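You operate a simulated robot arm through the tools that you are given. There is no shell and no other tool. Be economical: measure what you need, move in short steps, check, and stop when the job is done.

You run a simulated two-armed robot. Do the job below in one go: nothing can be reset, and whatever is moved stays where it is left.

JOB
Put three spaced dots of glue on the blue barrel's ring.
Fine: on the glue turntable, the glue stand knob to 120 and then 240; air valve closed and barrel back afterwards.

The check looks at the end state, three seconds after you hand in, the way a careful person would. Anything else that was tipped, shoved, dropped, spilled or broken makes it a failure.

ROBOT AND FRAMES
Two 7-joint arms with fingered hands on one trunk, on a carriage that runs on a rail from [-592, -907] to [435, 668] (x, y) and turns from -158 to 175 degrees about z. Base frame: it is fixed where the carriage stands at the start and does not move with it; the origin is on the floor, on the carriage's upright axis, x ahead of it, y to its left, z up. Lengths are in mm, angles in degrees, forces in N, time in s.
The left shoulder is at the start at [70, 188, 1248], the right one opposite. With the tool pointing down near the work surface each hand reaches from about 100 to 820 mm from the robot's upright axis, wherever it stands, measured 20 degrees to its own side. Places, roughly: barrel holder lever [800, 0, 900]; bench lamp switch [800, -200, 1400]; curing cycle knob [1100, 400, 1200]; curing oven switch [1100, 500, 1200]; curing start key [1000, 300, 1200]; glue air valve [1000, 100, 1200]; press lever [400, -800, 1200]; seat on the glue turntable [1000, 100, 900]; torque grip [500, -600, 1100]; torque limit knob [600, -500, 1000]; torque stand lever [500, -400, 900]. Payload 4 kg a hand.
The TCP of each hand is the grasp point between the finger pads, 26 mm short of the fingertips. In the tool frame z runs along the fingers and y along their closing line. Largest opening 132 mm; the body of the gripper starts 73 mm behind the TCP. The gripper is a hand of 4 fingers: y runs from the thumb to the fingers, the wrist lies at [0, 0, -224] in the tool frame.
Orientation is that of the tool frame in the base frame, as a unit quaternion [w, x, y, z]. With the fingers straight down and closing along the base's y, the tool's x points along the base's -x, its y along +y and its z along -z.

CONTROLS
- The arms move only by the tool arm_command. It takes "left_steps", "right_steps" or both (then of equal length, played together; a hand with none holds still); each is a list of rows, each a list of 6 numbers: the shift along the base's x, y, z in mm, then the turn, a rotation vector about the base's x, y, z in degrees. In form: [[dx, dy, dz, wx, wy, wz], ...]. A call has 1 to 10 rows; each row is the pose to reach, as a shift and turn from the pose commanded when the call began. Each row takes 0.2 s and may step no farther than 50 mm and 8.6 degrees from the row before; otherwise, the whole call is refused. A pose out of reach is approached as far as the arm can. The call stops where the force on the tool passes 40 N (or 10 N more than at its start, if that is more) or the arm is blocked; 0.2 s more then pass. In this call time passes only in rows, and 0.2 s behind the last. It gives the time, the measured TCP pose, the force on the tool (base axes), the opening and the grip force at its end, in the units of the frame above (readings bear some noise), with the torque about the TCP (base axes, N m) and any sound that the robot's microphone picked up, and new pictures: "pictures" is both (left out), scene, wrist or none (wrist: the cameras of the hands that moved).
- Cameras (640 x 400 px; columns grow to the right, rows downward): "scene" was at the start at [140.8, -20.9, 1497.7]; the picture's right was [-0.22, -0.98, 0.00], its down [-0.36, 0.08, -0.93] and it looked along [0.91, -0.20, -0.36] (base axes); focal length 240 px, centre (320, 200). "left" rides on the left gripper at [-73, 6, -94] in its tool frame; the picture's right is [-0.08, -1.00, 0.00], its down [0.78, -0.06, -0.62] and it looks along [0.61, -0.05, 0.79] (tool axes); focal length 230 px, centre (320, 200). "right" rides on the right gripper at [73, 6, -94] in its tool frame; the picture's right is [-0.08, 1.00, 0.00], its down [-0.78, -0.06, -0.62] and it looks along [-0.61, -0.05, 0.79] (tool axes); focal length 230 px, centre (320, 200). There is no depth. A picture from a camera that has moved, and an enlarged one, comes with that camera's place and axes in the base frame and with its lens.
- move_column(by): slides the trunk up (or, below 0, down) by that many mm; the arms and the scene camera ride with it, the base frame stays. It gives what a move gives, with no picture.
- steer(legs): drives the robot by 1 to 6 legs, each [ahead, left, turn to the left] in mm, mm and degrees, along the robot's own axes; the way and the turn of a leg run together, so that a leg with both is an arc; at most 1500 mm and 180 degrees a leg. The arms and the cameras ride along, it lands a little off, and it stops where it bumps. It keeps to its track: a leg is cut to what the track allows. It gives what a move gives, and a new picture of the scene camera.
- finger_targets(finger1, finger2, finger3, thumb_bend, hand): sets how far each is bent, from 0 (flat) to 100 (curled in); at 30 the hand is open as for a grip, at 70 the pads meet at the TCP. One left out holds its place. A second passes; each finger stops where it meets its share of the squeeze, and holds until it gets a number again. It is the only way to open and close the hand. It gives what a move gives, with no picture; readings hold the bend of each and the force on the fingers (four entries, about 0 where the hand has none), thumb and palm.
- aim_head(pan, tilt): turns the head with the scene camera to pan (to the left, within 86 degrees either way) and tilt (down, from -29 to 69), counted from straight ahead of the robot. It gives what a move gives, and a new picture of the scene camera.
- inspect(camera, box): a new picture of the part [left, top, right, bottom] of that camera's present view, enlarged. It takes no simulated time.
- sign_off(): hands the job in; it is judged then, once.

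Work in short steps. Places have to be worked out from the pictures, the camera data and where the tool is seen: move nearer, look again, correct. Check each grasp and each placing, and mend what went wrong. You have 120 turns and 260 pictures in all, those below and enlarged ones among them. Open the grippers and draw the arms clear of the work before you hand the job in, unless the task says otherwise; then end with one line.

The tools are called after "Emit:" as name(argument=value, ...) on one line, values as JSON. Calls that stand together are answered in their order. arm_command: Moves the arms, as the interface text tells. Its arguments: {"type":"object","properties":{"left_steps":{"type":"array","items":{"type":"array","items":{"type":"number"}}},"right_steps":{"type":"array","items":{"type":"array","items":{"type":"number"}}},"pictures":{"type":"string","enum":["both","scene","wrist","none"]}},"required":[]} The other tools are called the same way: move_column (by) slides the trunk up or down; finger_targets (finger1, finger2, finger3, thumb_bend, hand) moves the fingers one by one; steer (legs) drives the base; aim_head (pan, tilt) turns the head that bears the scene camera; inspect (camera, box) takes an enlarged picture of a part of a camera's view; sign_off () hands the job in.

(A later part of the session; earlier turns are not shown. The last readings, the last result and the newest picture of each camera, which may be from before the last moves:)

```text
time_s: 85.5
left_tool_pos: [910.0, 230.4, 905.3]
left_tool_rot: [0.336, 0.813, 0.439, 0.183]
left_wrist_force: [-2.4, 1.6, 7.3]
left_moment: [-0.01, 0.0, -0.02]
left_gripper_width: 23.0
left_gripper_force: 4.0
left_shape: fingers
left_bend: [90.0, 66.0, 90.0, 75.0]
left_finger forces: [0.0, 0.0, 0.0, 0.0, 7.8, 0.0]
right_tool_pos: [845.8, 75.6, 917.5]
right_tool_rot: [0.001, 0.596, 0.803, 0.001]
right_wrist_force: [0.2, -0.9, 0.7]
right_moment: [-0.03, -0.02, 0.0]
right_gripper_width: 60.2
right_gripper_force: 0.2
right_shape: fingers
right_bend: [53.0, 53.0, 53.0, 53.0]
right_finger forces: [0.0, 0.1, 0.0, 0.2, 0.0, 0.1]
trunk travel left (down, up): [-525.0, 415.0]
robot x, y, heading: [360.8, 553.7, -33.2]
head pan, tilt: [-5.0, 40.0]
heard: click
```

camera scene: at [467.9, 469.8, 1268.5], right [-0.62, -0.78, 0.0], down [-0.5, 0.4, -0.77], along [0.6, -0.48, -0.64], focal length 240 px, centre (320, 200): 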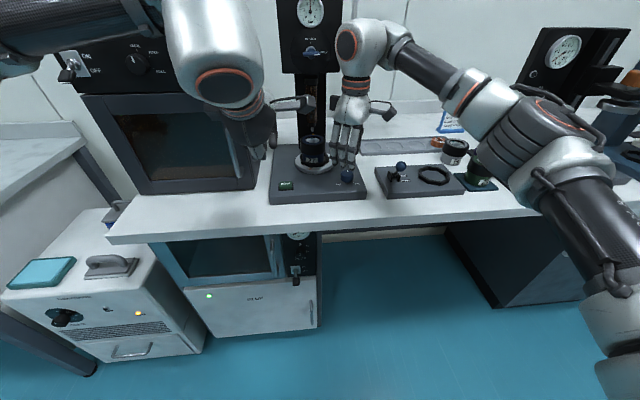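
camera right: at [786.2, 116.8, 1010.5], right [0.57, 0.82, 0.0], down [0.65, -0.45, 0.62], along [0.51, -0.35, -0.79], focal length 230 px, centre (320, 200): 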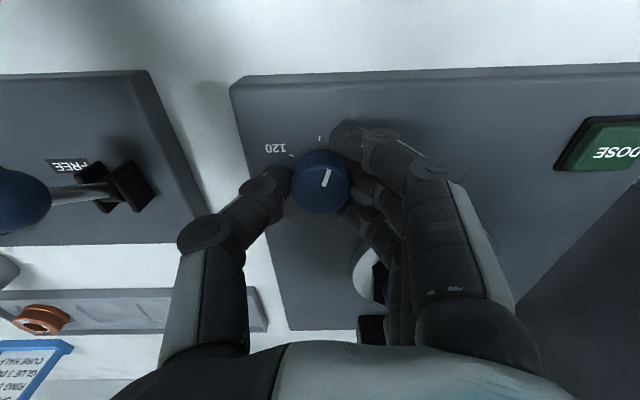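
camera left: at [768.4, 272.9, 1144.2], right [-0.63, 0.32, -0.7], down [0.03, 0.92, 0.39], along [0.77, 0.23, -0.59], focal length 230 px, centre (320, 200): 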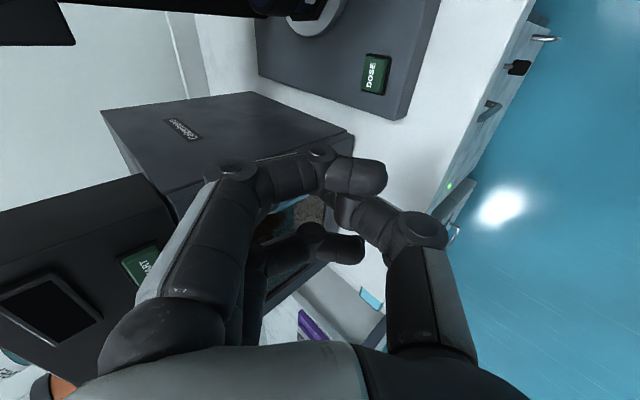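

DOSE clicked the third time (the right hand just stayed open around the knob). Retract the left hand, then raise the right straight up.

Emit:
arm_command(left_steps=[[0, 0, 20, 0, 0, 0], [0, 0, 60, 0, 0, 0], [0, 0, 100, 0, 0, 0], [-17, 24, 125, 0, 0, 0], [-34, 47, 150, 0, 0, 0], [-50, 70, 171, 0, 0, 0]], pictures="none")

Emit:
arm_command(right_steps=[[0, 0, 35, 0, 0, 0], [0, 0, 70, 0, 0, 8], [-15, -20, 90, 0, 0, 16], [-35, -45, 105, 0, 0, 24], [-55, -75, 120, 0, 0, 32], [-75, -105, 130, 0, 0, 40]], pictures="none")

Emit:
inspect(camera="scene", box=[290, 125, 390, 200])

```text
time_s: 86.9
left_tool_pos: [858.5, 299.8, 1073.9]
left_tool_rot: [0.336, 0.814, 0.437, 0.182]
left_wrist_force: [-0.3, 0.1, 0.5]
left_moment: [-0.01, 0.02, -0.03]
left_gripper_width: 22.6
left_gripper_force: 0.0
left_shape: fingers
left_bend: [90.0, 66.0, 90.0, 72.0]
left_finger forces: [0.0, 0.0, 0.0, 0.0, 0.0, 0.0]
right_tool_pos: [845.1, 75.5, 917.6]
right_tool_rot: [0.001, 0.597, 0.802, 0.0]
right_wrist_force: [0.1, -0.4, -0.2]
right_moment: [-0.01, 0.01, -0.06]
right_gripper_width: 60.1
right_gripper_force: 0.1
right_shape: fingers
right_bend: [53.0, 53.0, 53.0, 53.0]
right_finger forces: [0.0, 0.1, 0.1, 0.0, 0.1, 0.0]
trunk travel left (down, up): [-525.0, 415.0]
robot x, y, heading: [359.9, 552.1, -33.3]
head pan, tilt: [-5.0, 40.0]
```

```text
time_s: 88.3
left_tool_pos: [858.5, 297.5, 1074.4]
left_tool_rot: [0.335, 0.814, 0.438, 0.183]
left_wrist_force: [-0.4, -0.7, -0.2]
left_moment: [0.01, -0.01, 0.01]
left_gripper_width: 22.8
left_gripper_force: 0.0
left_shape: fingers
left_bend: [90.0, 66.0, 90.0, 72.0]
left_finger forces: [0.1, 0.0, 0.0, 0.0, 0.1, 0.1]
right_tool_pos: [770.9, -32.7, 1045.8]
right_tool_rot: [0.0, 0.285, 0.958, 0.001]
right_wrist_force: [0.2, 0.1, -0.2]
right_moment: [-0.01, -0.01, 0.02]
right_gripper_width: 60.5
right_gripper_force: 0.1
right_shape: fingers
right_bend: [53.0, 53.0, 53.0, 53.0]
right_finger forces: [0.0, 0.0, 0.0, 0.1, 0.0, 0.0]
trunk travel left (down, up): [-525.0, 415.0]
robot x, y, heading: [363.2, 551.1, -33.4]
head pan, tilt: [-5.0, 40.0]
```

```text
5.33 times, centred on (340, 162) of scene
camera zoom: at [466.9, 469.6, 1268.5], right [-0.62, -0.78, 0.0], down [-0.5, 0.4, -0.77], along [0.6, -0.48, -0.64], focal length 1280 px, centre (213, 400)
```

zoom: 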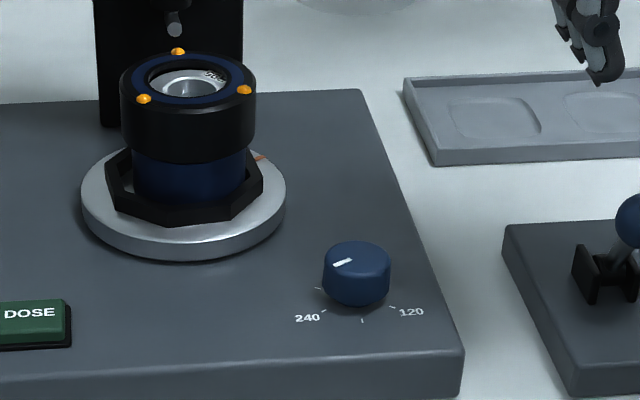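

Three well spaced dots, knob at 240. Now bring the left hand back in front of the valve to close it.

Emit:
arm_command(left_steps=[[0, -20, 20, -4.13, -6.26, 0], [2, -45, 40, -8.26, -12.5, 0], [5, -70, 60, -12.4, -18.8, 0], [10, -100, 75, -16.5, -25, 0], [18, -125, 88, -20.6, -31.3, 0], [27, -150, 96.5, -24.8, -37.5, 0]], pictures="none")

Emit:
finger_targets(hand="left", finger1=52, finger2=52, finger3=52, thumb_bend=52)

Emit:
arm_command(left_steps=[[20, -13.2, 0, 0, 0, 0], [45, -29.7, 0, 0, 0, 0], [70, -46.2, 0, 0, 0, 0]], pictures="wrist")

```text
time_s: 89.7
left_tool_pos: [886.3, 147.3, 1170.9]
left_tool_rot: [0.621, 0.624, 0.336, 0.335]
left_wrist_force: [-1.0, -0.1, 0.2]
left_moment: [-0.02, 0.0, 0.0]
left_gripper_width: 22.9
left_gripper_force: 0.0
left_shape: fingers
left_bend: [90.0, 66.0, 90.0, 72.0]
left_finger forces: [0.0, 0.0, 0.1, 0.0, 0.1, 0.0]
right_tool_pos: [769.8, -32.9, 1045.9]
right_tool_rot: [0.001, 0.287, 0.958, 0.0]
right_wrist_force: [-0.7, 0.0, 0.1]
right_moment: [0.0, 0.0, -0.02]
right_gripper_width: 60.2
right_gripper_force: 0.1
right_shape: fingers
right_bend: [53.0, 53.0, 53.0, 53.0]
right_finger forces: [0.2, 0.0, 0.0, 0.0, 0.0, 0.1]
trunk travel left (down, up): [-525.0, 415.0]
robot x, y, heading: [361.8, 553.3, -33.6]
head pan, tilt: [-5.0, 40.0]
```

```text
time_s: 90.7
left_tool_pos: [884.6, 149.0, 1171.1]
left_tool_rot: [0.622, 0.623, 0.337, 0.335]
left_wrist_force: [-0.4, 0.4, 0.2]
left_moment: [0.04, 0.01, -0.01]
left_gripper_width: 63.5
left_gripper_force: 0.2
left_shape: fingers
left_bend: [52.0, 52.0, 52.0, 52.0]
left_finger forces: [0.0, 0.0, 0.0, 0.0, 0.1, 0.0]
right_tool_pos: [771.1, -31.7, 1045.9]
right_tool_rot: [0.0, 0.286, 0.958, 0.001]
right_wrist_force: [-0.2, 0.3, -0.3]
right_moment: [0.05, 0.03, 0.01]
right_gripper_width: 60.2
right_gripper_force: 0.0
right_shape: fingers
right_bend: [53.0, 53.0, 53.0, 53.0]
right_finger forces: [0.0, 0.0, 0.0, 0.0, 0.0, 0.0]
trunk travel left (down, up): [-525.0, 415.0]
robot x, y, heading: [362.7, 548.4, -33.5]
head pan, tilt: [-5.0, 40.0]
```

```text
time_s: 91.5
left_tool_pos: [956.9, 103.6, 1171.2]
left_tool_rot: [0.622, 0.623, 0.336, 0.335]
left_wrist_force: [-0.6, 0.2, 0.8]
left_moment: [0.01, 0.03, 0.0]
left_gripper_width: 63.5
left_gripper_force: 0.1
left_shape: fingers
left_bend: [52.0, 52.0, 52.0, 52.0]
left_finger forces: [0.0, 0.0, 0.0, 0.0, 0.1, 0.0]
right_tool_pos: [770.6, -31.4, 1044.6]
right_tool_rot: [0.001, 0.286, 0.958, 0.0]
right_wrist_force: [0.3, -0.2, 0.1]
right_moment: [0.02, -0.01, -0.01]
right_gripper_width: 60.5
right_gripper_force: 0.0
right_shape: fingers
right_bend: [53.0, 53.0, 53.0, 53.0]
right_finger forces: [0.0, 0.0, 0.1, 0.1, 0.0, 0.1]
trunk travel left (down, up): [-525.0, 415.0]
robot x, y, heading: [359.4, 550.2, -33.3]
head pan, tilt: [-5.0, 40.0]
camera left: at [839.7, 93.8, 1176.5], right [-0.05, -0.06, -1.0], down [-0.08, 0.99, -0.06], along [1.0, 0.08, -0.05], focal length 230 px, centre (320, 200)
```

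left: 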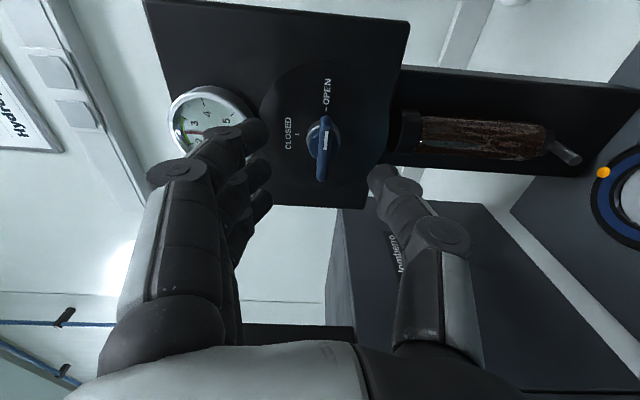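

Bar lies between the fingers. Advance the remaining 43 mm and grip.

Emit:
arm_command(left_steps=[[18, -12, 0, 0, 0, 0], [35.5, -24.5, -0.5, 0, 0, 0]], pictures="none")

Emit:
finger_targets(hand="left", finger1=71, finger2=74, finger3=74, thumb_bend=71)

Emit:
inspect(camera="left", box=[220, 60, 420, 240])

```text
time_s: 92.1
left_tool_pos: [992.9, 78.2, 1169.6]
left_tool_rot: [0.622, 0.623, 0.336, 0.335]
left_wrist_force: [0.3, 0.9, -0.3]
left_moment: [-0.03, 0.01, -0.01]
left_gripper_width: 63.5
left_gripper_force: 0.0
left_shape: fingers
left_bend: [52.0, 52.0, 52.0, 52.0]
left_finger forces: [0.0, 0.0, 0.0, 0.0, 0.0, 0.0]
right_tool_pos: [770.9, -31.2, 1046.0]
right_tool_rot: [0.0, 0.287, 0.958, 0.001]
right_wrist_force: [-0.2, 0.1, -0.2]
right_moment: [0.01, 0.0, 0.0]
right_gripper_width: 60.4
right_gripper_force: 0.1
right_shape: fingers
right_bend: [53.0, 53.0, 53.0, 53.0]
right_finger forces: [0.0, 0.1, 0.1, 0.1, 0.1, 0.0]
trunk travel left (down, up): [-525.0, 415.0]
robot x, y, heading: [356.8, 553.0, -33.7]
head pan, tilt: [-5.0, 40.0]
```

```text
time_s: 93.1
left_tool_pos: [992.4, 77.5, 1170.8]
left_tool_rot: [0.622, 0.623, 0.337, 0.335]
left_wrist_force: [2.7, -1.7, 2.2]
left_moment: [0.0, -0.03, -0.03]
left_gripper_width: 17.4
left_gripper_force: 6.6
left_shape: fingers
left_bend: [70.0, 72.0, 72.0, 69.0]
left_finger forces: [1.7, 3.5, 3.2, 0.0, 5.2, 0.0]
right_tool_pos: [770.4, -31.7, 1046.1]
right_tool_rot: [0.0, 0.286, 0.958, 0.001]
right_wrist_force: [-0.5, 0.2, -0.1]
right_moment: [-0.02, 0.02, -0.01]
right_gripper_width: 60.6
right_gripper_force: 0.0
right_shape: fingers
right_bend: [53.0, 53.0, 53.0, 53.0]
right_finger forces: [0.1, 0.0, 0.1, 0.0, 0.1, 0.0]
trunk travel left (down, up): [-525.0, 415.0]
robot x, y, heading: [361.0, 552.6, -33.1]
head pan, tilt: [-5.0, 40.0]
```

```text
2.22 times, centred on (320, 150) of left
camera zoom: at [875.6, 69.5, 1176.3], right [-0.05, -0.06, -1.0], down [-0.09, 0.99, -0.06], along [1.0, 0.08, -0.05], focal length 511 px, centre (320, 311)
```

zoom: 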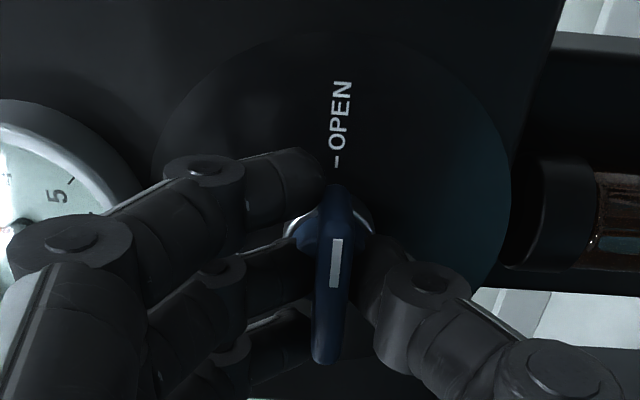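

Gripped. Roll counter-clockwise 80° then the rest back to CLOSED.

Emit:
arm_command(left_steps=[[0, 0, 0, -6.67, 4.41, 0], [0, 0, 0, -13.34, 8.82, 0], [0, 0, 0, -20, 13.2, 0], [0, 0, 0, -26.7, 17.6, 0], [0, 0, 0, -33.4, 22, 0], [0, 0, 0, -40, 26.4, 0], [0, 0, 0, -46.7, 30.9, 0], [0, 0, 0, -53.4, 35.3, 0], [0, 0, 0, -60, 39.7, 0], [0, 0, 0, -66.7, 44.1, 0]], pictures="none")

Emit:
arm_command(left_steps=[[0, 0, 0, -5, 3.3, 0], [0, 0, 0, -9.2, 6.1, 0]], pictures="wrist")

```text
time_s: 95.3
left_tool_pos: [993.7, 79.3, 1168.3]
left_tool_rot: [0.69, 0.262, 0.659, -0.146]
left_wrist_force: [2.0, 6.2, -10.0]
left_moment: [0.11, 0.15, 0.06]
left_gripper_width: 17.7
left_gripper_force: 8.8
left_shape: fingers
left_bend: [70.0, 72.0, 73.0, 69.0]
left_finger forces: [2.1, 4.8, 4.5, 0.0, 5.2, 0.0]
right_tool_pos: [771.9, -30.8, 1046.0]
right_tool_rot: [0.0, 0.287, 0.958, 0.0]
right_wrist_force: [0.6, 0.3, 0.4]
right_moment: [-0.02, 0.0, -0.04]
right_gripper_width: 60.5
right_gripper_force: 0.1
right_shape: fingers
right_bend: [53.0, 53.0, 53.0, 53.0]
right_finger forces: [0.1, 0.1, 0.1, 0.0, 0.0, 0.1]
trunk travel left (down, up): [-525.0, 415.0]
robot x, y, heading: [361.6, 553.7, -33.5]
head pan, tilt: [-5.0, 40.0]
```

```text
time_s: 95.9
left_tool_pos: [994.1, 79.5, 1168.1]
left_tool_rot: [0.673, 0.199, 0.68, -0.211]
left_wrist_force: [2.5, 6.2, -10.2]
left_moment: [0.21, 0.09, 0.08]
left_gripper_width: 17.0
left_gripper_force: 7.8
left_shape: fingers
left_bend: [70.0, 72.0, 73.0, 69.0]
left_finger forces: [0.9, 4.7, 6.1, 0.0, 4.7, 0.1]
right_tool_pos: [772.1, -30.1, 1047.1]
right_tool_rot: [0.0, 0.286, 0.958, 0.0]
right_wrist_force: [-0.2, -0.7, -0.1]
right_moment: [0.0, 0.01, 0.01]
right_gripper_width: 60.3
right_gripper_force: 0.1
right_shape: fingers
right_bend: [53.0, 53.0, 53.0, 53.0]
right_finger forces: [0.0, 0.0, 0.1, 0.0, 0.1, 0.1]
trunk travel left (down, up): [-525.0, 415.0]
robot x, y, heading: [362.0, 551.7, -33.7]
head pan, tilt: [-5.0, 40.0]
camera left: at [921.4, 137.1, 1242.2], right [-0.55, -0.83, 0.1], down [-0.56, 0.28, -0.78], along [0.62, -0.48, -0.62], focal length 230 px, centre (320, 200)
```

left: 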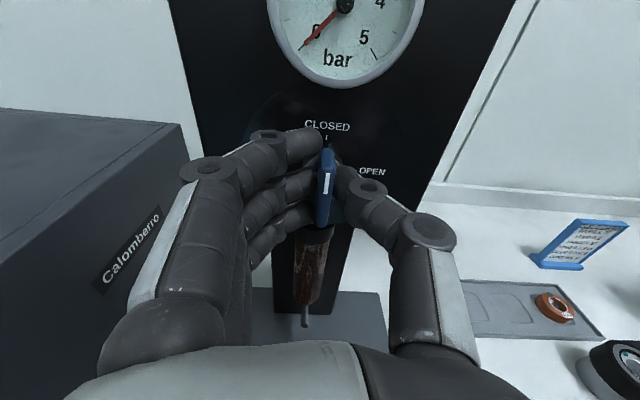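

Gauge at 0 and the bar upright at CLOSED. Release and retreat along −n, then to the left out of the way.

Emit:
finger_targets(hand="left", finger1=50, finger2=50, finger3=50, thumb_bend=50)

Emit:
arm_command(left_steps=[[-33, 22, 0, 0, 0, 0], [-70, 46, 0, 0, 0, 0], [-105, 69, 0, 0, 0, 0]], pictures="wrist")

Emit:
inspect(camera="left", box=[240, 60, 400, 360])

```text
time_s: 96.9
left_tool_pos: [992.9, 78.9, 1170.1]
left_tool_rot: [0.674, 0.199, 0.68, -0.211]
left_wrist_force: [0.2, 0.4, -0.1]
left_moment: [-0.02, -0.01, -0.04]
left_gripper_width: 69.9
left_gripper_force: 0.1
left_shape: fingers
left_bend: [50.0, 50.0, 50.0, 50.0]
left_finger forces: [0.0, 0.0, 0.0, 0.1, 0.0, 0.0]
right_tool_pos: [770.7, -30.5, 1046.8]
right_tool_rot: [0.0, 0.286, 0.958, 0.001]
right_wrist_force: [0.3, 0.1, -0.5]
right_moment: [0.0, -0.01, 0.01]
right_gripper_width: 60.1
right_gripper_force: 0.0
right_shape: fingers
right_bend: [53.0, 53.0, 53.0, 53.0]
right_finger forces: [0.0, 0.0, 0.0, 0.1, 0.1, 0.0]
trunk travel left (down, up): [-525.0, 415.0]
robot x, y, heading: [356.9, 553.5, -33.4]
head pan, tilt: [-5.0, 40.0]
```

```text
time_s: 97.7
left_tool_pos: [887.0, 148.6, 1170.6]
left_tool_rot: [0.674, 0.199, 0.679, -0.211]
left_wrist_force: [0.3, -0.3, 0.7]
left_moment: [0.01, 0.01, -0.01]
left_gripper_width: 70.1
left_gripper_force: 0.1
left_shape: fingers
left_bend: [50.0, 50.0, 50.0, 50.0]
left_finger forces: [0.0, 0.0, 0.0, 0.0, 0.0, 0.1]
right_tool_pos: [770.9, -30.5, 1046.9]
right_tool_rot: [0.0, 0.286, 0.958, 0.001]
right_wrist_force: [0.3, 0.1, -0.4]
right_moment: [-0.01, -0.01, -0.02]
right_gripper_width: 60.6
right_gripper_force: 0.0
right_shape: fingers
right_bend: [53.0, 53.0, 53.0, 53.0]
right_finger forces: [0.0, 0.0, 0.1, 0.0, 0.0, 0.1]
trunk travel left (down, up): [-525.0, 415.0]
robot x, y, heading: [361.6, 550.3, -33.2]
head pan, tilt: [-5.0, 40.0]
camera left: at [813.2, 207.0, 1244.7], right [-0.55, -0.83, 0.1], down [-0.56, 0.28, -0.78], along [0.62, -0.48, -0.62], focal length 230 px, centre (320, 200)
```

left: 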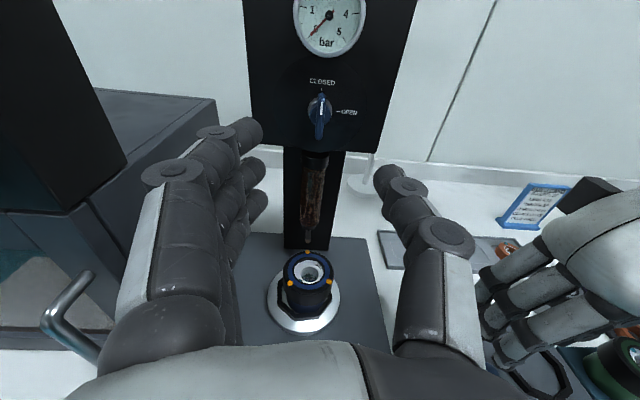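

```text
1.33 times, centred on (320, 210) of left
camera zoom: at [813.2, 207.0, 1244.7], right [-0.55, -0.83, 0.1], down [-0.56, 0.28, -0.78], along [0.62, -0.48, -0.62], focal length 307 px, centre (320, 187)
```

zoom: 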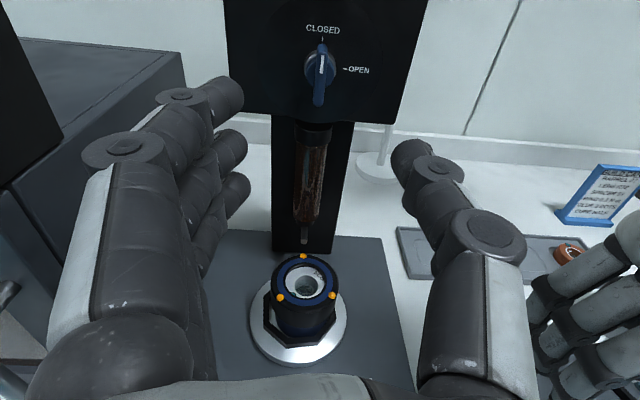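

Valve closed (0 bar) and all three dots sit at ~120° spacing. Move the left hand away and bring the right hand, opened and tilted 30°, to the pre-grasp pose in front of the barrel.

Emit:
finger_targets(hand="right", finger1=39, finger2=39, finger3=39, thumb_bend=39)

Emit:
arm_command(left_steps=[[-10, 40, 0, 0, 0, 0], [-15, 80, 0, 0, 0, 0], [-18, 120, 0, 0, 0, 0], [-20, 160, 0, 0, 0, 0], [-22, 195, 0, 0, 0, 0], [-22, 225, 0, 0, 0, 0]], right_steps=[[0, 0, 10, -3.3, -5, 0], [10, 12, 13, -6.6, -10, 0], [40, 45, 13, -9.9, -15, 0], [73, 80, 13, -13.2, -20, 0], [105, 115, 13, -16.5, -25, 0], [130, 145, 13, -16.5, -25, 0]], pictures="both")

```text
time_s: 98.7
left_tool_pos: [887.9, 149.1, 1171.4]
left_tool_rot: [0.674, 0.199, 0.68, -0.211]
left_wrist_force: [0.3, 0.3, -0.5]
left_moment: [0.02, -0.02, 0.03]
left_gripper_width: 70.2
left_gripper_force: 0.1
left_shape: fingers
left_bend: [50.0, 50.0, 50.0, 50.0]
left_finger forces: [0.0, 0.0, 0.0, 0.1, 0.1, 0.0]
right_tool_pos: [770.1, -30.1, 1047.1]
right_tool_rot: [0.002, 0.287, 0.958, 0.002]
right_wrist_force: [0.2, -1.1, 0.0]
right_moment: [0.03, -0.01, 0.03]
right_gripper_width: 106.3
right_gripper_force: 0.0
right_shape: fingers
right_bend: [39.0, 39.0, 39.0, 39.0]
right_finger forces: [0.0, 0.0, 0.1, 0.1, 0.1, 0.1]
trunk travel left (down, up): [-525.0, 415.0]
robot x, y, heading: [358.2, 550.9, -33.6]
head pan, tilt: [-5.0, 40.0]
```

```text
time_s: 100.1
left_tool_pos: [866.9, 376.1, 1170.6]
left_tool_rot: [0.674, 0.197, 0.68, -0.21]
left_wrist_force: [0.4, -0.2, -1.1]
left_moment: [0.01, 0.02, -0.04]
left_gripper_width: 70.3
left_gripper_force: 0.0
left_shape: fingers
left_bend: [50.0, 50.0, 50.0, 50.0]
left_finger forces: [0.1, 0.0, 0.0, 0.1, 0.0, 0.0]
right_tool_pos: [901.6, 117.3, 1060.5]
right_tool_rot: [0.249, 0.276, 0.925, -0.075]
right_wrist_force: [-0.3, -0.4, 0.3]
right_moment: [-0.05, 0.02, 0.0]
right_gripper_width: 106.2
right_gripper_force: 0.0
right_shape: fingers
right_bend: [39.0, 39.0, 39.0, 39.0]
right_finger forces: [0.0, 0.1, 0.1, 0.1, 0.0, 0.0]
trunk travel left (down, up): [-525.0, 415.0]
robot x, y, heading: [358.3, 551.6, -33.5]
head pan, tilt: [-5.0, 40.0]
camera scene: at [469.3, 473.1, 1268.6], right [-0.62, -0.78, 0.0], down [-0.5, 0.4, -0.77], along [0.6, -0.48, -0.64], focal length 240 px, centre (320, 200)
camera right: at [813.4, 182.8, 1105.0], right [0.6, 0.8, 0.04], down [0.28, -0.25, 0.93], along [0.75, -0.55, -0.37], focal length 230 px, centre (320, 200)
camera left: at [793.1, 434.7, 1243.4], right [-0.55, -0.83, 0.1], down [-0.56, 0.28, -0.78], along [0.62, -0.48, -0.62], focal length 230 px, centre (320, 200)
```

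scene: 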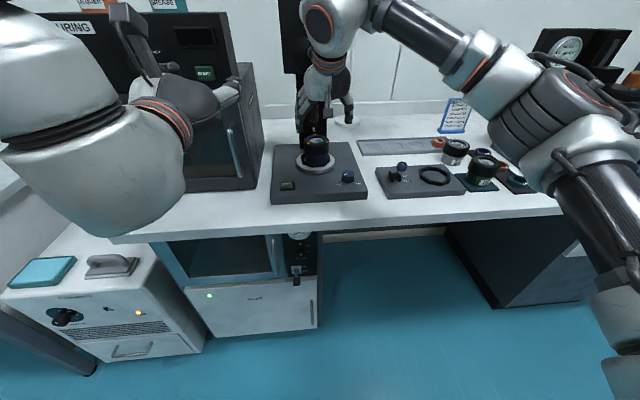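
right: 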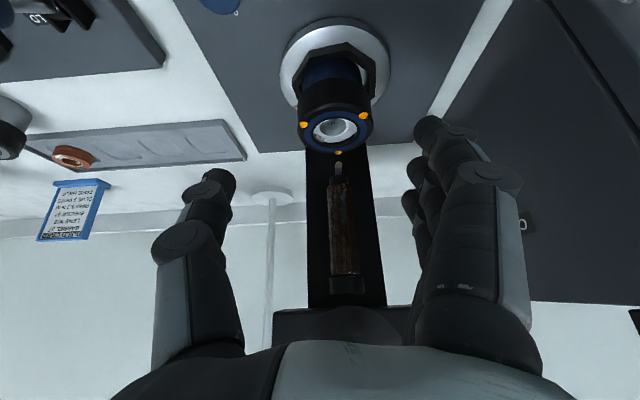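
left: 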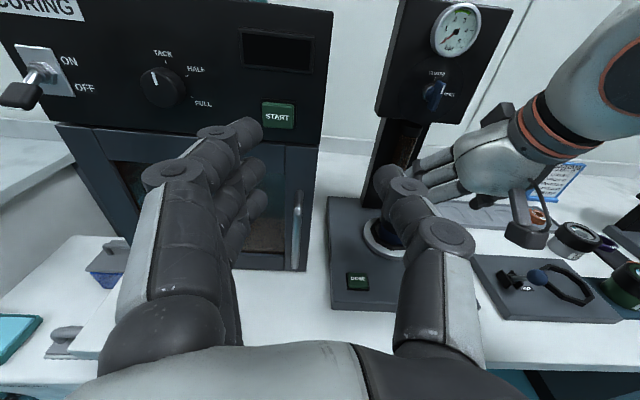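

Ring centre ≈(967,91). Align laterally and go two-thirds in along the finger axis, then check.

Emit:
arm_command(right_steps=[[13, 8.7, 0, 0, 0, 0], [30, -3, -36, 0, 0, 0], [47, -14, -72, 0, 0, 0]], pictures="wrist")

Emit:
inspect(camera="scene", box=[280, 120, 350, 185])

```text
time_s: 100.9
left_tool_pos: [865.4, 373.0, 1171.1]
left_tool_rot: [0.673, 0.198, 0.68, -0.211]
left_wrist_force: [-0.3, -0.1, 0.0]
left_moment: [-0.01, -0.01, -0.01]
left_gripper_width: 70.1
left_gripper_force: 0.1
left_shape: fingers
left_bend: [50.0, 50.0, 50.0, 50.0]
left_finger forces: [0.0, 0.0, 0.0, 0.0, 0.1, 0.0]
right_tool_pos: [948.1, 98.9, 987.6]
right_tool_rot: [0.248, 0.277, 0.925, -0.075]
right_wrist_force: [-0.3, -0.2, -0.3]
right_moment: [0.02, 0.02, -0.01]
right_gripper_width: 106.7
right_gripper_force: 0.0
right_shape: fingers
right_bend: [39.0, 39.0, 39.0, 39.0]
right_finger forces: [0.0, 0.1, 0.1, 0.0, 0.0, 0.1]
trunk travel left (down, up): [-525.0, 415.0]
robot x, y, heading: [361.5, 550.8, -33.4]
head pan, tilt: [-5.0, 40.0]
camera right: at [860.0, 165.2, 1032.8], right [0.6, 0.8, 0.04], down [0.28, -0.25, 0.93], along [0.75, -0.55, -0.37], focal length 230 px, centre (320, 200)
```

right: 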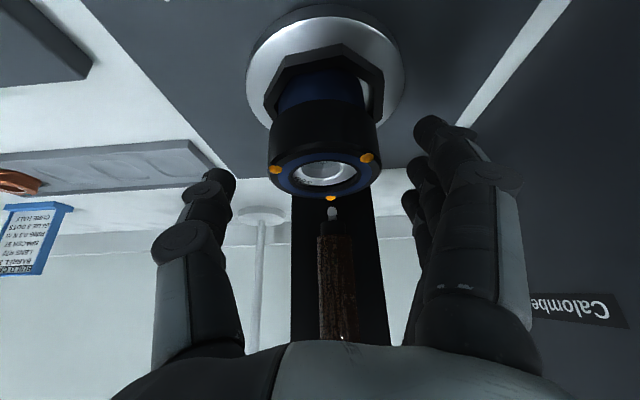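

```text
6.15 times, centred on (315, 152) of scene
camera zoom: at [468.6, 470.0, 1268.5], right [-0.62, -0.78, 0.0], down [-0.5, 0.4, -0.77], along [0.6, -0.48, -0.64], focal length 1476 px, centre (351, 492)
```

zoom: 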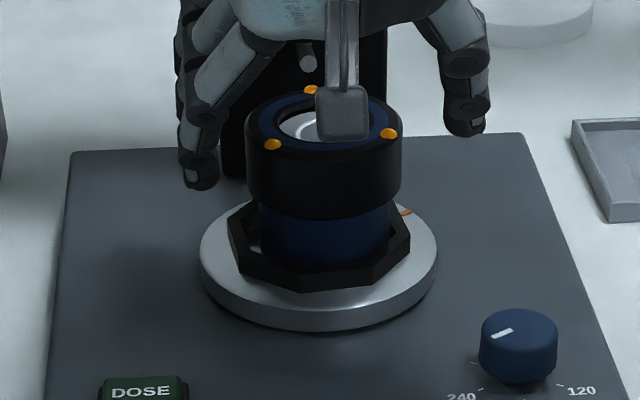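

Centred within a few mm. Finish the approach to z≈951 with a 4 mm left correction and close.

Emit:
arm_command(right_steps=[[9, -3, -18, 0, 0, 0], [16, -6, -32, 0, 0, 0], [18.4, -7.1, -37, 0, 0, 0]], pictures="none")

Emit:
finger_targets(hand="right", finger1=60, finger2=60, finger3=60, thumb_bend=60)

Emit:
inspect(camera="right", box=[160, 40, 480, 260])

Emit:
inspect(camera="scene", box=[280, 120, 350, 185])

```text
time_s: 101.7
left_tool_pos: [863.6, 373.5, 1171.3]
left_tool_rot: [0.674, 0.198, 0.68, -0.211]
left_wrist_force: [0.1, 0.7, 0.1]
left_moment: [0.03, -0.04, 0.04]
left_gripper_width: 69.5
left_gripper_force: 0.1
left_shape: fingers
left_bend: [50.0, 50.0, 50.0, 50.0]
left_finger forces: [0.0, 0.1, 0.1, 0.1, 0.0, 0.0]
right_tool_pos: [965.8, 93.2, 950.8]
right_tool_rot: [0.248, 0.277, 0.925, -0.075]
right_wrist_force: [-0.6, -0.3, 0.1]
right_moment: [-0.06, -0.01, 0.0]
right_gripper_width: 106.5
right_gripper_force: 0.0
right_shape: fingers
right_bend: [39.0, 39.0, 39.0, 39.0]
right_finger forces: [0.0, 0.0, 0.0, 0.0, 0.0, 0.0]
trunk travel left (down, up): [-525.0, 415.0]
robot x, y, heading: [356.1, 548.0, -33.6]
head pan, tilt: [-5.0, 40.0]
```

```text
time_s: 102.7
left_tool_pos: [865.0, 372.7, 1170.2]
left_tool_rot: [0.674, 0.197, 0.68, -0.21]
left_wrist_force: [-0.2, 0.5, -0.3]
left_moment: [0.02, -0.02, 0.03]
left_gripper_width: 70.2
left_gripper_force: 0.1
left_shape: fingers
left_bend: [50.0, 50.0, 50.0, 50.0]
left_finger forces: [0.0, 0.1, 0.0, 0.1, 0.1, 0.1]
right_tool_pos: [966.1, 93.2, 952.1]
right_tool_rot: [0.248, 0.277, 0.925, -0.074]
right_wrist_force: [-0.4, 0.3, -1.6]
right_moment: [0.0, 0.03, 0.03]
right_gripper_width: 66.2
right_gripper_force: 14.5
right_shape: fingers
right_bend: [54.0, 51.0, 56.0, 54.0]
right_finger forces: [4.4, 6.9, 3.2, 0.0, 14.4, 0.1]
trunk travel left (down, up): [-525.0, 415.0]
robot x, y, heading: [358.4, 548.2, -33.3]
head pan, tilt: [-5.0, 40.0]
```

```text
1.82 times, centred on (320, 150) of right
camera zoom: at [877.2, 158.7, 996.0], right [0.6, 0.8, 0.04], down [0.28, -0.25, 0.93], along [0.75, -0.55, -0.37], focal length 418 px, centre (320, 291)
```

zoom: 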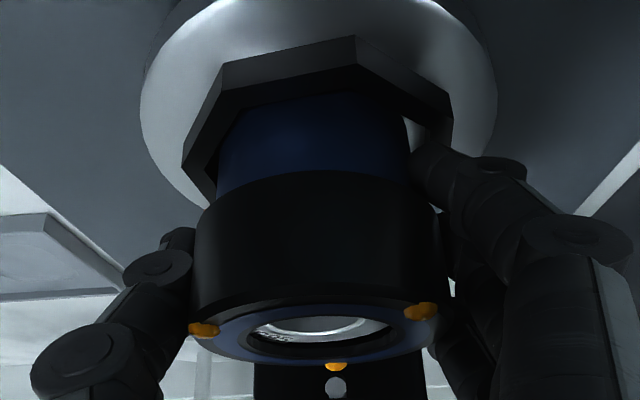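

```text
6.15 times, centred on (315, 152) of scene
camera zoom: at [468.1, 470.2, 1268.5], right [-0.62, -0.78, 0.0], down [-0.5, 0.4, -0.77], along [0.6, -0.48, -0.64], focal length 1476 px, centre (351, 492)
```

zoom: 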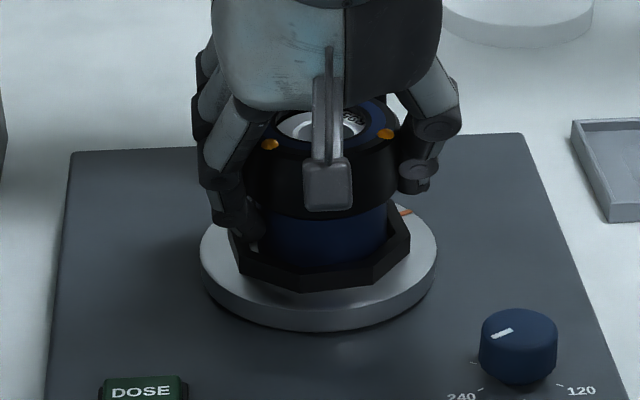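

Grasp is good, dots untouched. The nozzle is right above the rear dot, so I firm the grip, pitch the barrel rear-down (8.5°) while lifting slightly, and pull it back out from under the nozzle.

Emit:
finger_targets(hand="right", finger1=66, finger2=66, finger3=66, thumb_bend=60)

Emit:
arm_command(right_steps=[[3.6, -2.4, 3, 2.34, 3.54, 0], [7.2, -4.7, 6, 4.68, 7.09, 0], [3.8, -2.5, 7, 4.68, 7.09, 0], [-2.8, 1.9, 8, 4.68, 7.09, 0]], pictures="wrist")

Emit:
inspect(camera="right", box=[160, 40, 480, 260])

```text
time_s: 103.7
left_tool_pos: [865.7, 374.5, 1170.8]
left_tool_rot: [0.674, 0.198, 0.68, -0.21]
left_wrist_force: [-0.5, 0.3, 0.8]
left_moment: [0.01, 0.04, -0.01]
left_gripper_width: 70.0
left_gripper_force: 0.2
left_shape: fingers
left_bend: [50.0, 50.0, 50.0, 50.0]
left_finger forces: [0.0, 0.0, 0.0, 0.0, 0.1, 0.0]
right_tool_pos: [965.4, 93.7, 951.6]
right_tool_rot: [0.248, 0.276, 0.926, -0.074]
right_wrist_force: [4.2, 3.0, -1.1]
right_moment: [0.12, -0.1, 0.01]
right_gripper_width: 65.9
right_gripper_force: 19.7
right_shape: fingers
right_bend: [56.0, 53.0, 58.0, 54.0]
right_finger forces: [7.5, 7.9, 6.8, 0.1, 18.0, 0.1]
trunk travel left (down, up): [-525.0, 415.0]
robot x, y, heading: [360.4, 548.5, -33.5]
head pan, tilt: [-5.0, 40.0]
```

```text
time_s: 104.7
left_tool_pos: [866.9, 374.2, 1170.7]
left_tool_rot: [0.673, 0.199, 0.68, -0.212]
left_wrist_force: [0.4, 0.5, 0.5]
left_moment: [-0.01, 0.0, -0.03]
left_gripper_width: 69.9
left_gripper_force: 0.0
left_shape: fingers
left_bend: [50.0, 50.0, 50.0, 50.0]
left_finger forces: [0.0, 0.0, 0.1, 0.0, 0.0, 0.0]
right_tool_pos: [966.8, 94.6, 958.7]
right_tool_rot: [0.18, 0.281, 0.941, -0.054]
right_wrist_force: [17.9, -1.8, 2.8]
right_moment: [0.0, -0.77, 0.04]
right_gripper_width: 65.0
right_gripper_force: 20.2
right_shape: fingers
right_bend: [56.0, 53.0, 60.0, 54.0]
right_finger forces: [6.8, 8.2, 10.3, 0.0, 14.3, 0.0]
trunk travel left (down, up): [-525.0, 415.0]
robot x, y, heading: [361.3, 552.7, -33.5]
head pan, tilt: [-5.0, 40.0]
camera right: at [883.9, 156.6, 1019.4], right [0.61, 0.79, 0.03], down [0.39, -0.33, 0.86], along [0.69, -0.51, -0.51], focal length 230 px, centre (320, 200)
```

right: 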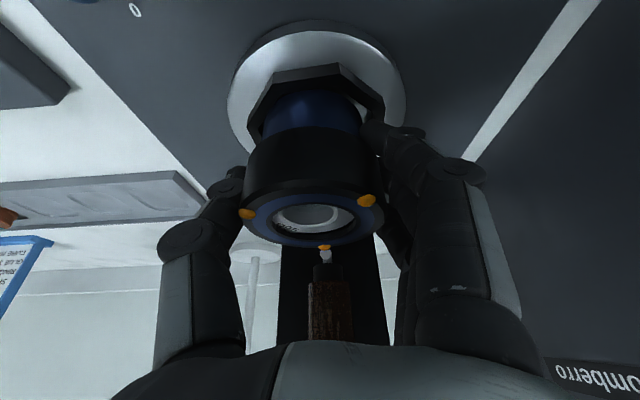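

```text
1.82 times, centred on (320, 150) of right
camera zoom: at [883.9, 156.6, 1019.4], right [0.61, 0.79, 0.03], down [0.39, -0.33, 0.86], along [0.69, -0.51, -0.51], focal length 418 px, centre (320, 291)
```

zoom: 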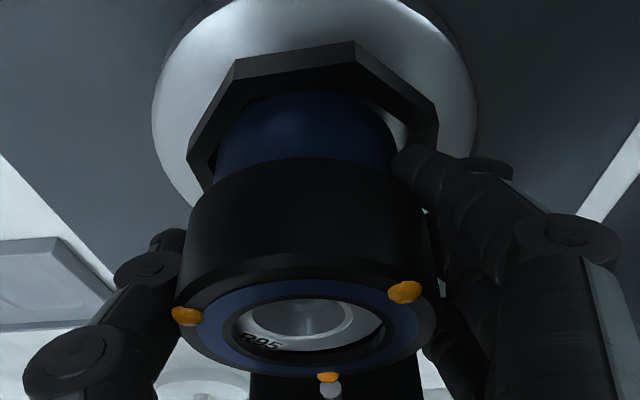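

The front-bottom edge catches the nest wall (16 N). Relieve, add 3° pitch and 4 mm height, then pull back gently.

Emit:
arm_command(right_steps=[[5, -3.3, 1, 1.65, 2.5, 0], [2.5, -1.7, 4, 1.65, 2.5, 0], [-1.5, 1, 4, 1.65, 2.5, 0], [-5, 3.3, 4, 1.65, 2.5, 0]], pictures="wrist")

Emit:
inspect(camera="right", box=[160, 40, 480, 260])

Emit:
inspect(camera="scene", box=[280, 120, 350, 185])

```text
time_s: 105.7
left_tool_pos: [867.8, 373.1, 1170.2]
left_tool_rot: [0.673, 0.199, 0.68, -0.211]
left_wrist_force: [0.4, 0.7, 0.2]
left_moment: [0.01, 0.01, -0.01]
left_gripper_width: 70.2
left_gripper_force: 0.1
left_shape: fingers
left_bend: [50.0, 50.0, 50.0, 50.0]
left_finger forces: [0.0, 0.1, 0.0, 0.1, 0.0, 0.0]
right_tool_pos: [960.3, 98.6, 963.1]
right_tool_rot: [0.155, 0.281, 0.946, -0.046]
right_wrist_force: [19.0, -0.4, 5.1]
right_moment: [-0.02, -0.87, 0.15]
right_gripper_width: 62.7
right_gripper_force: 21.9
right_shape: fingers
right_bend: [57.0, 53.0, 61.0, 54.0]
right_finger forces: [7.1, 8.7, 13.3, 0.0, 14.8, 0.0]
trunk travel left (down, up): [-525.0, 415.0]
robot x, y, heading: [360.9, 549.7, -33.3]
head pan, tilt: [-5.0, 40.0]
camera right: at [881.1, 157.9, 1028.8], right [0.61, 0.79, 0.03], down [0.42, -0.35, 0.83], along [0.67, -0.5, -0.55], focal length 230 px, centre (320, 200)
```

right: 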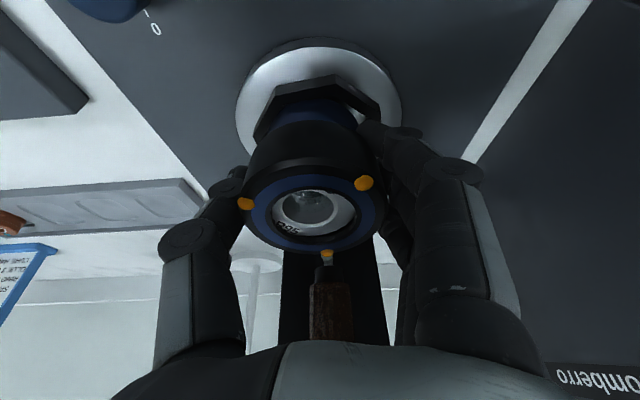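

```text
1.82 times, centred on (320, 150) of right
camera zoom: at [881.1, 157.9, 1028.8], right [0.61, 0.79, 0.03], down [0.42, -0.35, 0.83], along [0.67, -0.5, -0.55], focal length 418 px, centre (320, 291)
```

zoom: 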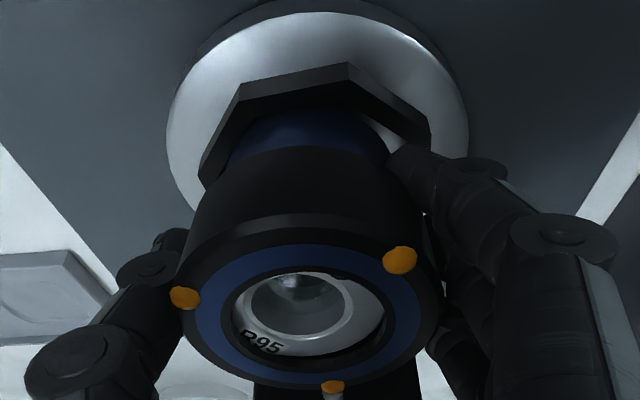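

```text
6.15 times, centred on (315, 152) of scene
camera zoom: at [470.3, 470.3, 1268.5], right [-0.62, -0.78, 0.0], down [-0.51, 0.4, -0.77], along [0.6, -0.48, -0.64], focal length 1476 px, centre (351, 492)
```

zoom: 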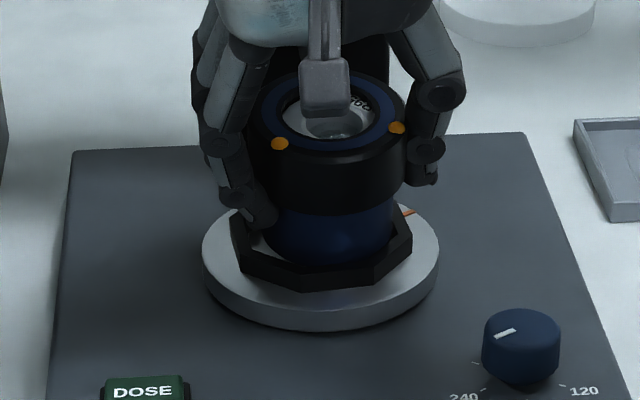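

The barrel has pivoted in the grip and now leans back toward the robot, so its rear rim is in front of the nozzle. A straight lift is therefore clear; lift in small steps, then back.

Emit:
arm_command(right_steps=[[0, 0, 4, 0, 0, 0], [0, 0, 8, 0, 0, 0], [-1.5, 1, 11, 0, 0, 0], [-5, 3.3, 14, 0, 0, 0]], pictures="wrist")

Emit:
inspect(camera="scene", box=[280, 120, 350, 185])

```text
time_s: 106.7
left_tool_pos: [865.3, 373.6, 1170.6]
left_tool_rot: [0.674, 0.199, 0.68, -0.211]
left_wrist_force: [0.2, -0.2, -0.3]
left_moment: [-0.03, -0.02, 0.01]
left_gripper_width: 70.6
left_gripper_force: 0.0
left_shape: fingers
left_bend: [50.0, 50.0, 50.0, 50.0]
left_finger forces: [0.0, 0.1, 0.1, 0.0, 0.1, 0.0]
right_tool_pos: [954.3, 100.9, 977.3]
right_tool_rot: [0.153, 0.283, 0.946, -0.046]
right_wrist_force: [-0.4, 0.0, -2.7]
right_moment: [0.04, -0.01, 0.04]
right_gripper_width: 59.9
right_gripper_force: 21.3
right_shape: fingers
right_bend: [60.0, 53.0, 60.0, 54.0]
right_finger forces: [5.9, 8.8, 7.9, 0.0, 19.7, 0.0]
trunk travel left (down, up): [-525.0, 415.0]
robot x, y, heading: [359.5, 552.8, -33.7]
head pan, tilt: [-5.0, 40.0]
camera right: at [874.1, 160.7, 1042.1], right [0.61, 0.79, 0.02], down [0.43, -0.35, 0.83], along [0.67, -0.5, -0.55], focal length 230 px, centre (320, 200)
```

right: 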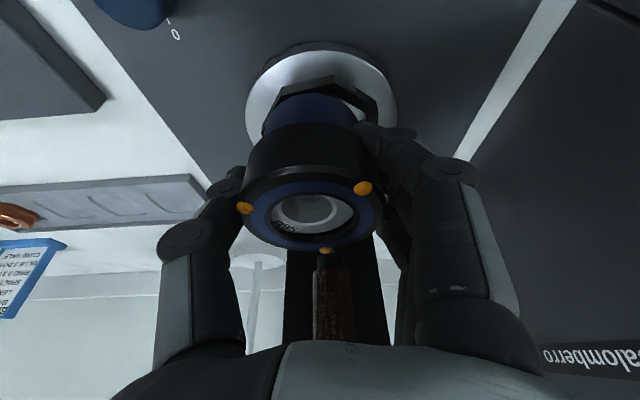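

```text
6.15 times, centred on (315, 152) of scene
camera zoom: at [468.4, 470.1, 1268.4], right [-0.62, -0.78, 0.0], down [-0.5, 0.4, -0.77], along [0.6, -0.48, -0.64], focal length 1476 px, centre (351, 492)
```

zoom: 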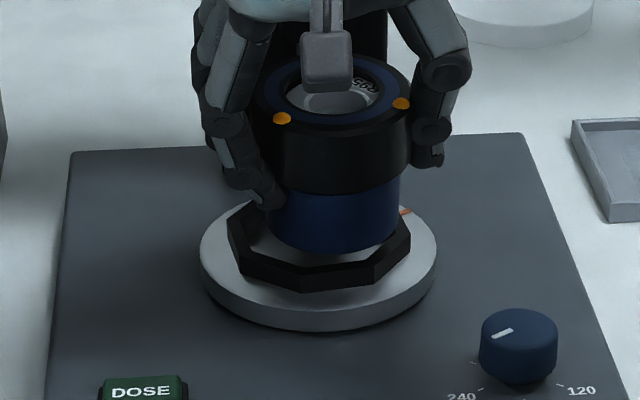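

Free of nest and nozzle, all three dots intact. Pull back and up.

Emit:
arm_command(right_steps=[[-17, 11, 6, 0, 0, 0], [-34, 22, 14, 0, 0, 0], [-50, 33, 25, 0, 0, 0], [-58, 38, 40, 0, 0, 0]], pictures="wrist")

Emit:
inspect(camera="scene", box=[270, 100, 370, 190])

Emit:
inspect(camera="left", box=[300, 120, 620, 340])

```text
time_s: 107.7
left_tool_pos: [864.4, 373.8, 1171.0]
left_tool_rot: [0.674, 0.199, 0.68, -0.211]
left_wrist_force: [0.0, 0.3, -0.7]
left_moment: [-0.01, 0.02, -0.02]
left_gripper_width: 70.1
left_gripper_force: 0.1
left_shape: fingers
left_bend: [50.0, 50.0, 50.0, 50.0]
left_finger forces: [0.0, 0.0, 0.0, 0.0, 0.0, 0.0]
right_tool_pos: [895.3, 140.2, 1015.6]
right_tool_rot: [0.154, 0.282, 0.946, -0.046]
right_wrist_force: [-0.6, 0.0, -2.6]
right_moment: [-0.01, 0.0, -0.02]
right_gripper_width: 59.4
right_gripper_force: 20.6
right_shape: fingers
right_bend: [60.0, 53.0, 60.0, 54.0]
right_finger forces: [5.7, 8.8, 7.7, 0.0, 19.6, 0.0]
trunk travel left (down, up): [-525.0, 415.0]
robot x, y, heading: [358.9, 547.9, -33.6]
head pan, tilt: [-5.0, 40.0]
camera right: at [815.7, 199.5, 1082.7], right [0.61, 0.79, 0.02], down [0.43, -0.35, 0.83], along [0.67, -0.5, -0.55], focal length 230 px, centre (320, 200)
```

right: 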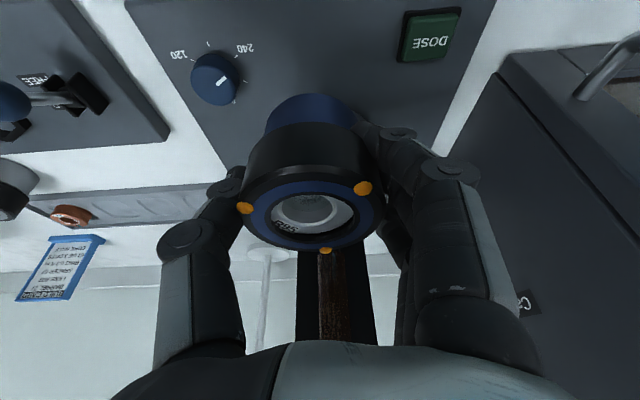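

```text
4.44 times, centred on (320, 145) of scene
camera zoom: at [467.9, 470.5, 1268.5], right [-0.62, -0.78, 0.0], down [-0.5, 0.4, -0.77], along [0.6, -0.48, -0.64], focal length 1066 px, centre (320, 444)
```

zoom: 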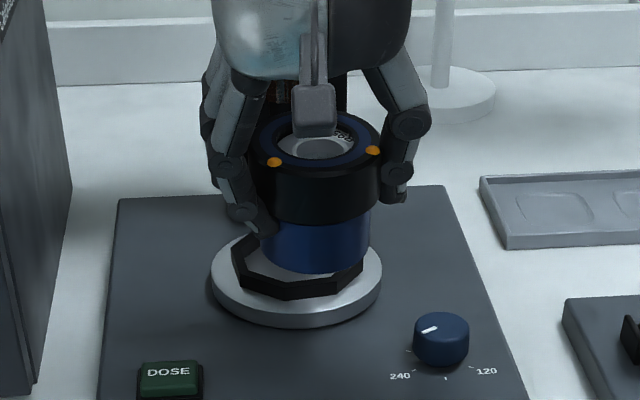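

```text
1.82 times, centred on (460, 230) of left
camera zoom: at [791.5, 431.7, 1243.7], right [-0.55, -0.83, 0.1], down [-0.56, 0.28, -0.78], along [0.62, -0.48, -0.62], focal length 418 px, centre (66, 146)
```

zoom: 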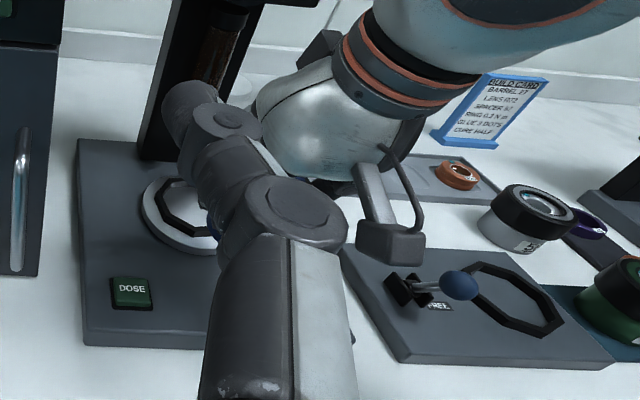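

Barrel is close to upright in the hand, dots intact. Raise and carry back above the holder nest at (714,−147).

Emit:
arm_command(right_steps=[[0, 0, 20, 0, 0, 0], [-22, -35, 22, 0, 0, 0], [-45, -71, 22, 0, 0, 0], [-68, -107, 22, 0, 0, 0], [-91, -143, 22, 0, 0, 0], [-114, -179, 22, 0, 0, 0], [-137, -215, 22, 0, 0, 0], [-160, -251, 20, 0, 0, 0], [-181, -287, 10, 0, 0, 0]], pictures="both")

Emit:
inspect(camera="scene", box=[380, 110, 480, 205])

Emit:
inspect(camera="left", box=[440, 120, 640, 340])

```text
time_s: 109.7
left_tool_pos: [864.8, 371.2, 1171.4]
left_tool_rot: [0.674, 0.199, 0.68, -0.21]
left_wrist_force: [-0.1, 0.4, 0.4]
left_moment: [0.0, -0.02, 0.03]
left_gripper_width: 70.1
left_gripper_force: 0.1
left_shape: fingers
left_bend: [50.0, 50.0, 50.0, 50.0]
left_finger forces: [0.0, 0.1, 0.0, 0.1, 0.0, 0.0]
right_tool_pos: [713.0, -149.7, 1024.3]
right_tool_rot: [0.154, 0.284, 0.945, -0.045]
right_wrist_force: [0.3, 0.3, -3.0]
right_moment: [0.06, -0.03, 0.04]
right_gripper_width: 59.6
right_gripper_force: 20.6
right_shape: fingers
right_bend: [60.0, 53.0, 59.0, 54.0]
right_finger forces: [5.6, 8.9, 7.9, 0.1, 19.5, 0.1]
trunk travel left (down, up): [-525.0, 415.0]
robot x, y, heading: [360.8, 552.8, -33.6]
head pan, tilt: [-5.0, 40.0]
camera scene: at [467.3, 468.4, 1268.5], right [-0.62, -0.78, 0.0], down [-0.5, 0.4, -0.77], along [0.6, -0.48, -0.64], focal length 240 px, centre (320, 200)
camera right: at [634.5, -89.5, 1091.5], right [0.61, 0.79, 0.03], down [0.42, -0.35, 0.83], along [0.67, -0.5, -0.55], focal length 230 px, centre (320, 200)
```

scene: 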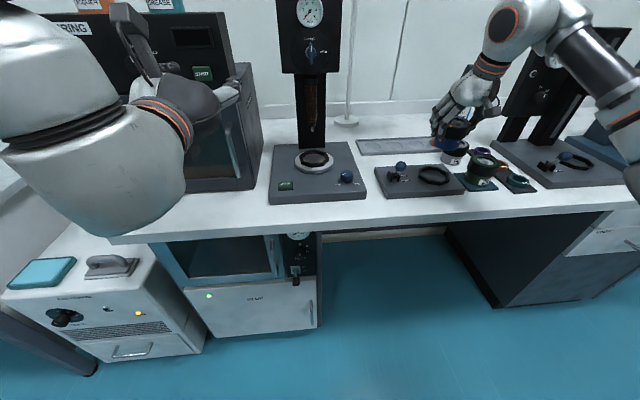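
right: 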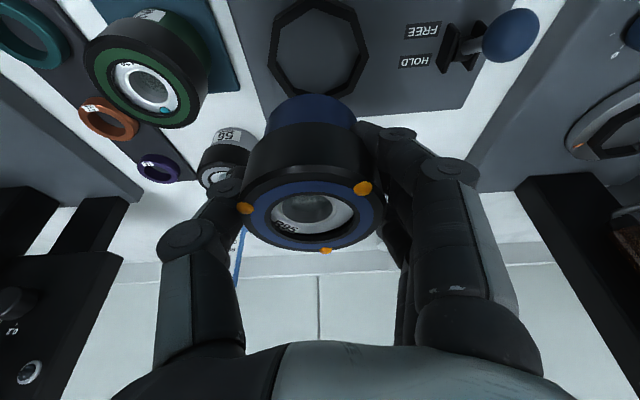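

```text
4.21 times, centred on (430, 158) of scene
camera zoom: at [467.3, 468.4, 1268.5], right [-0.62, -0.78, 0.0], down [-0.5, 0.4, -0.77], along [0.6, -0.48, -0.64], focal length 1010 px, centre (-143, 379)
```

zoom: 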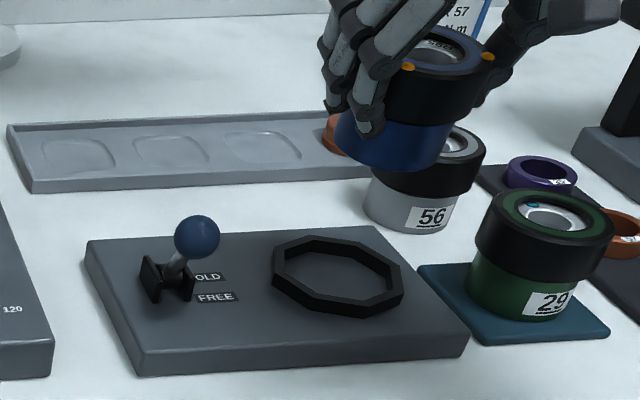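

```text
1.82 times, centred on (540, 230) of left
camera zoom: at [790.9, 429.7, 1243.7], right [-0.55, -0.83, 0.09], down [-0.56, 0.28, -0.78], along [0.62, -0.48, -0.62], focal length 418 px, centre (-80, 146)
```

zoom: 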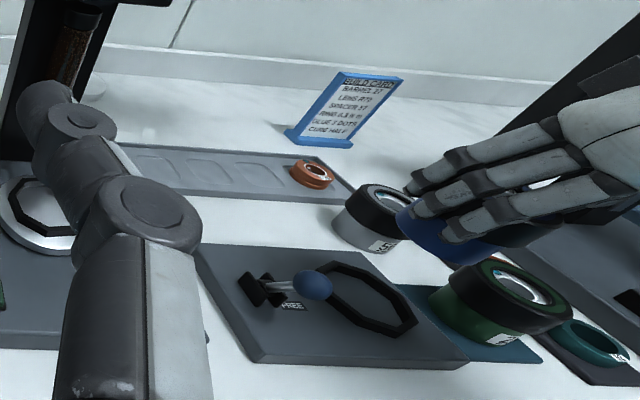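

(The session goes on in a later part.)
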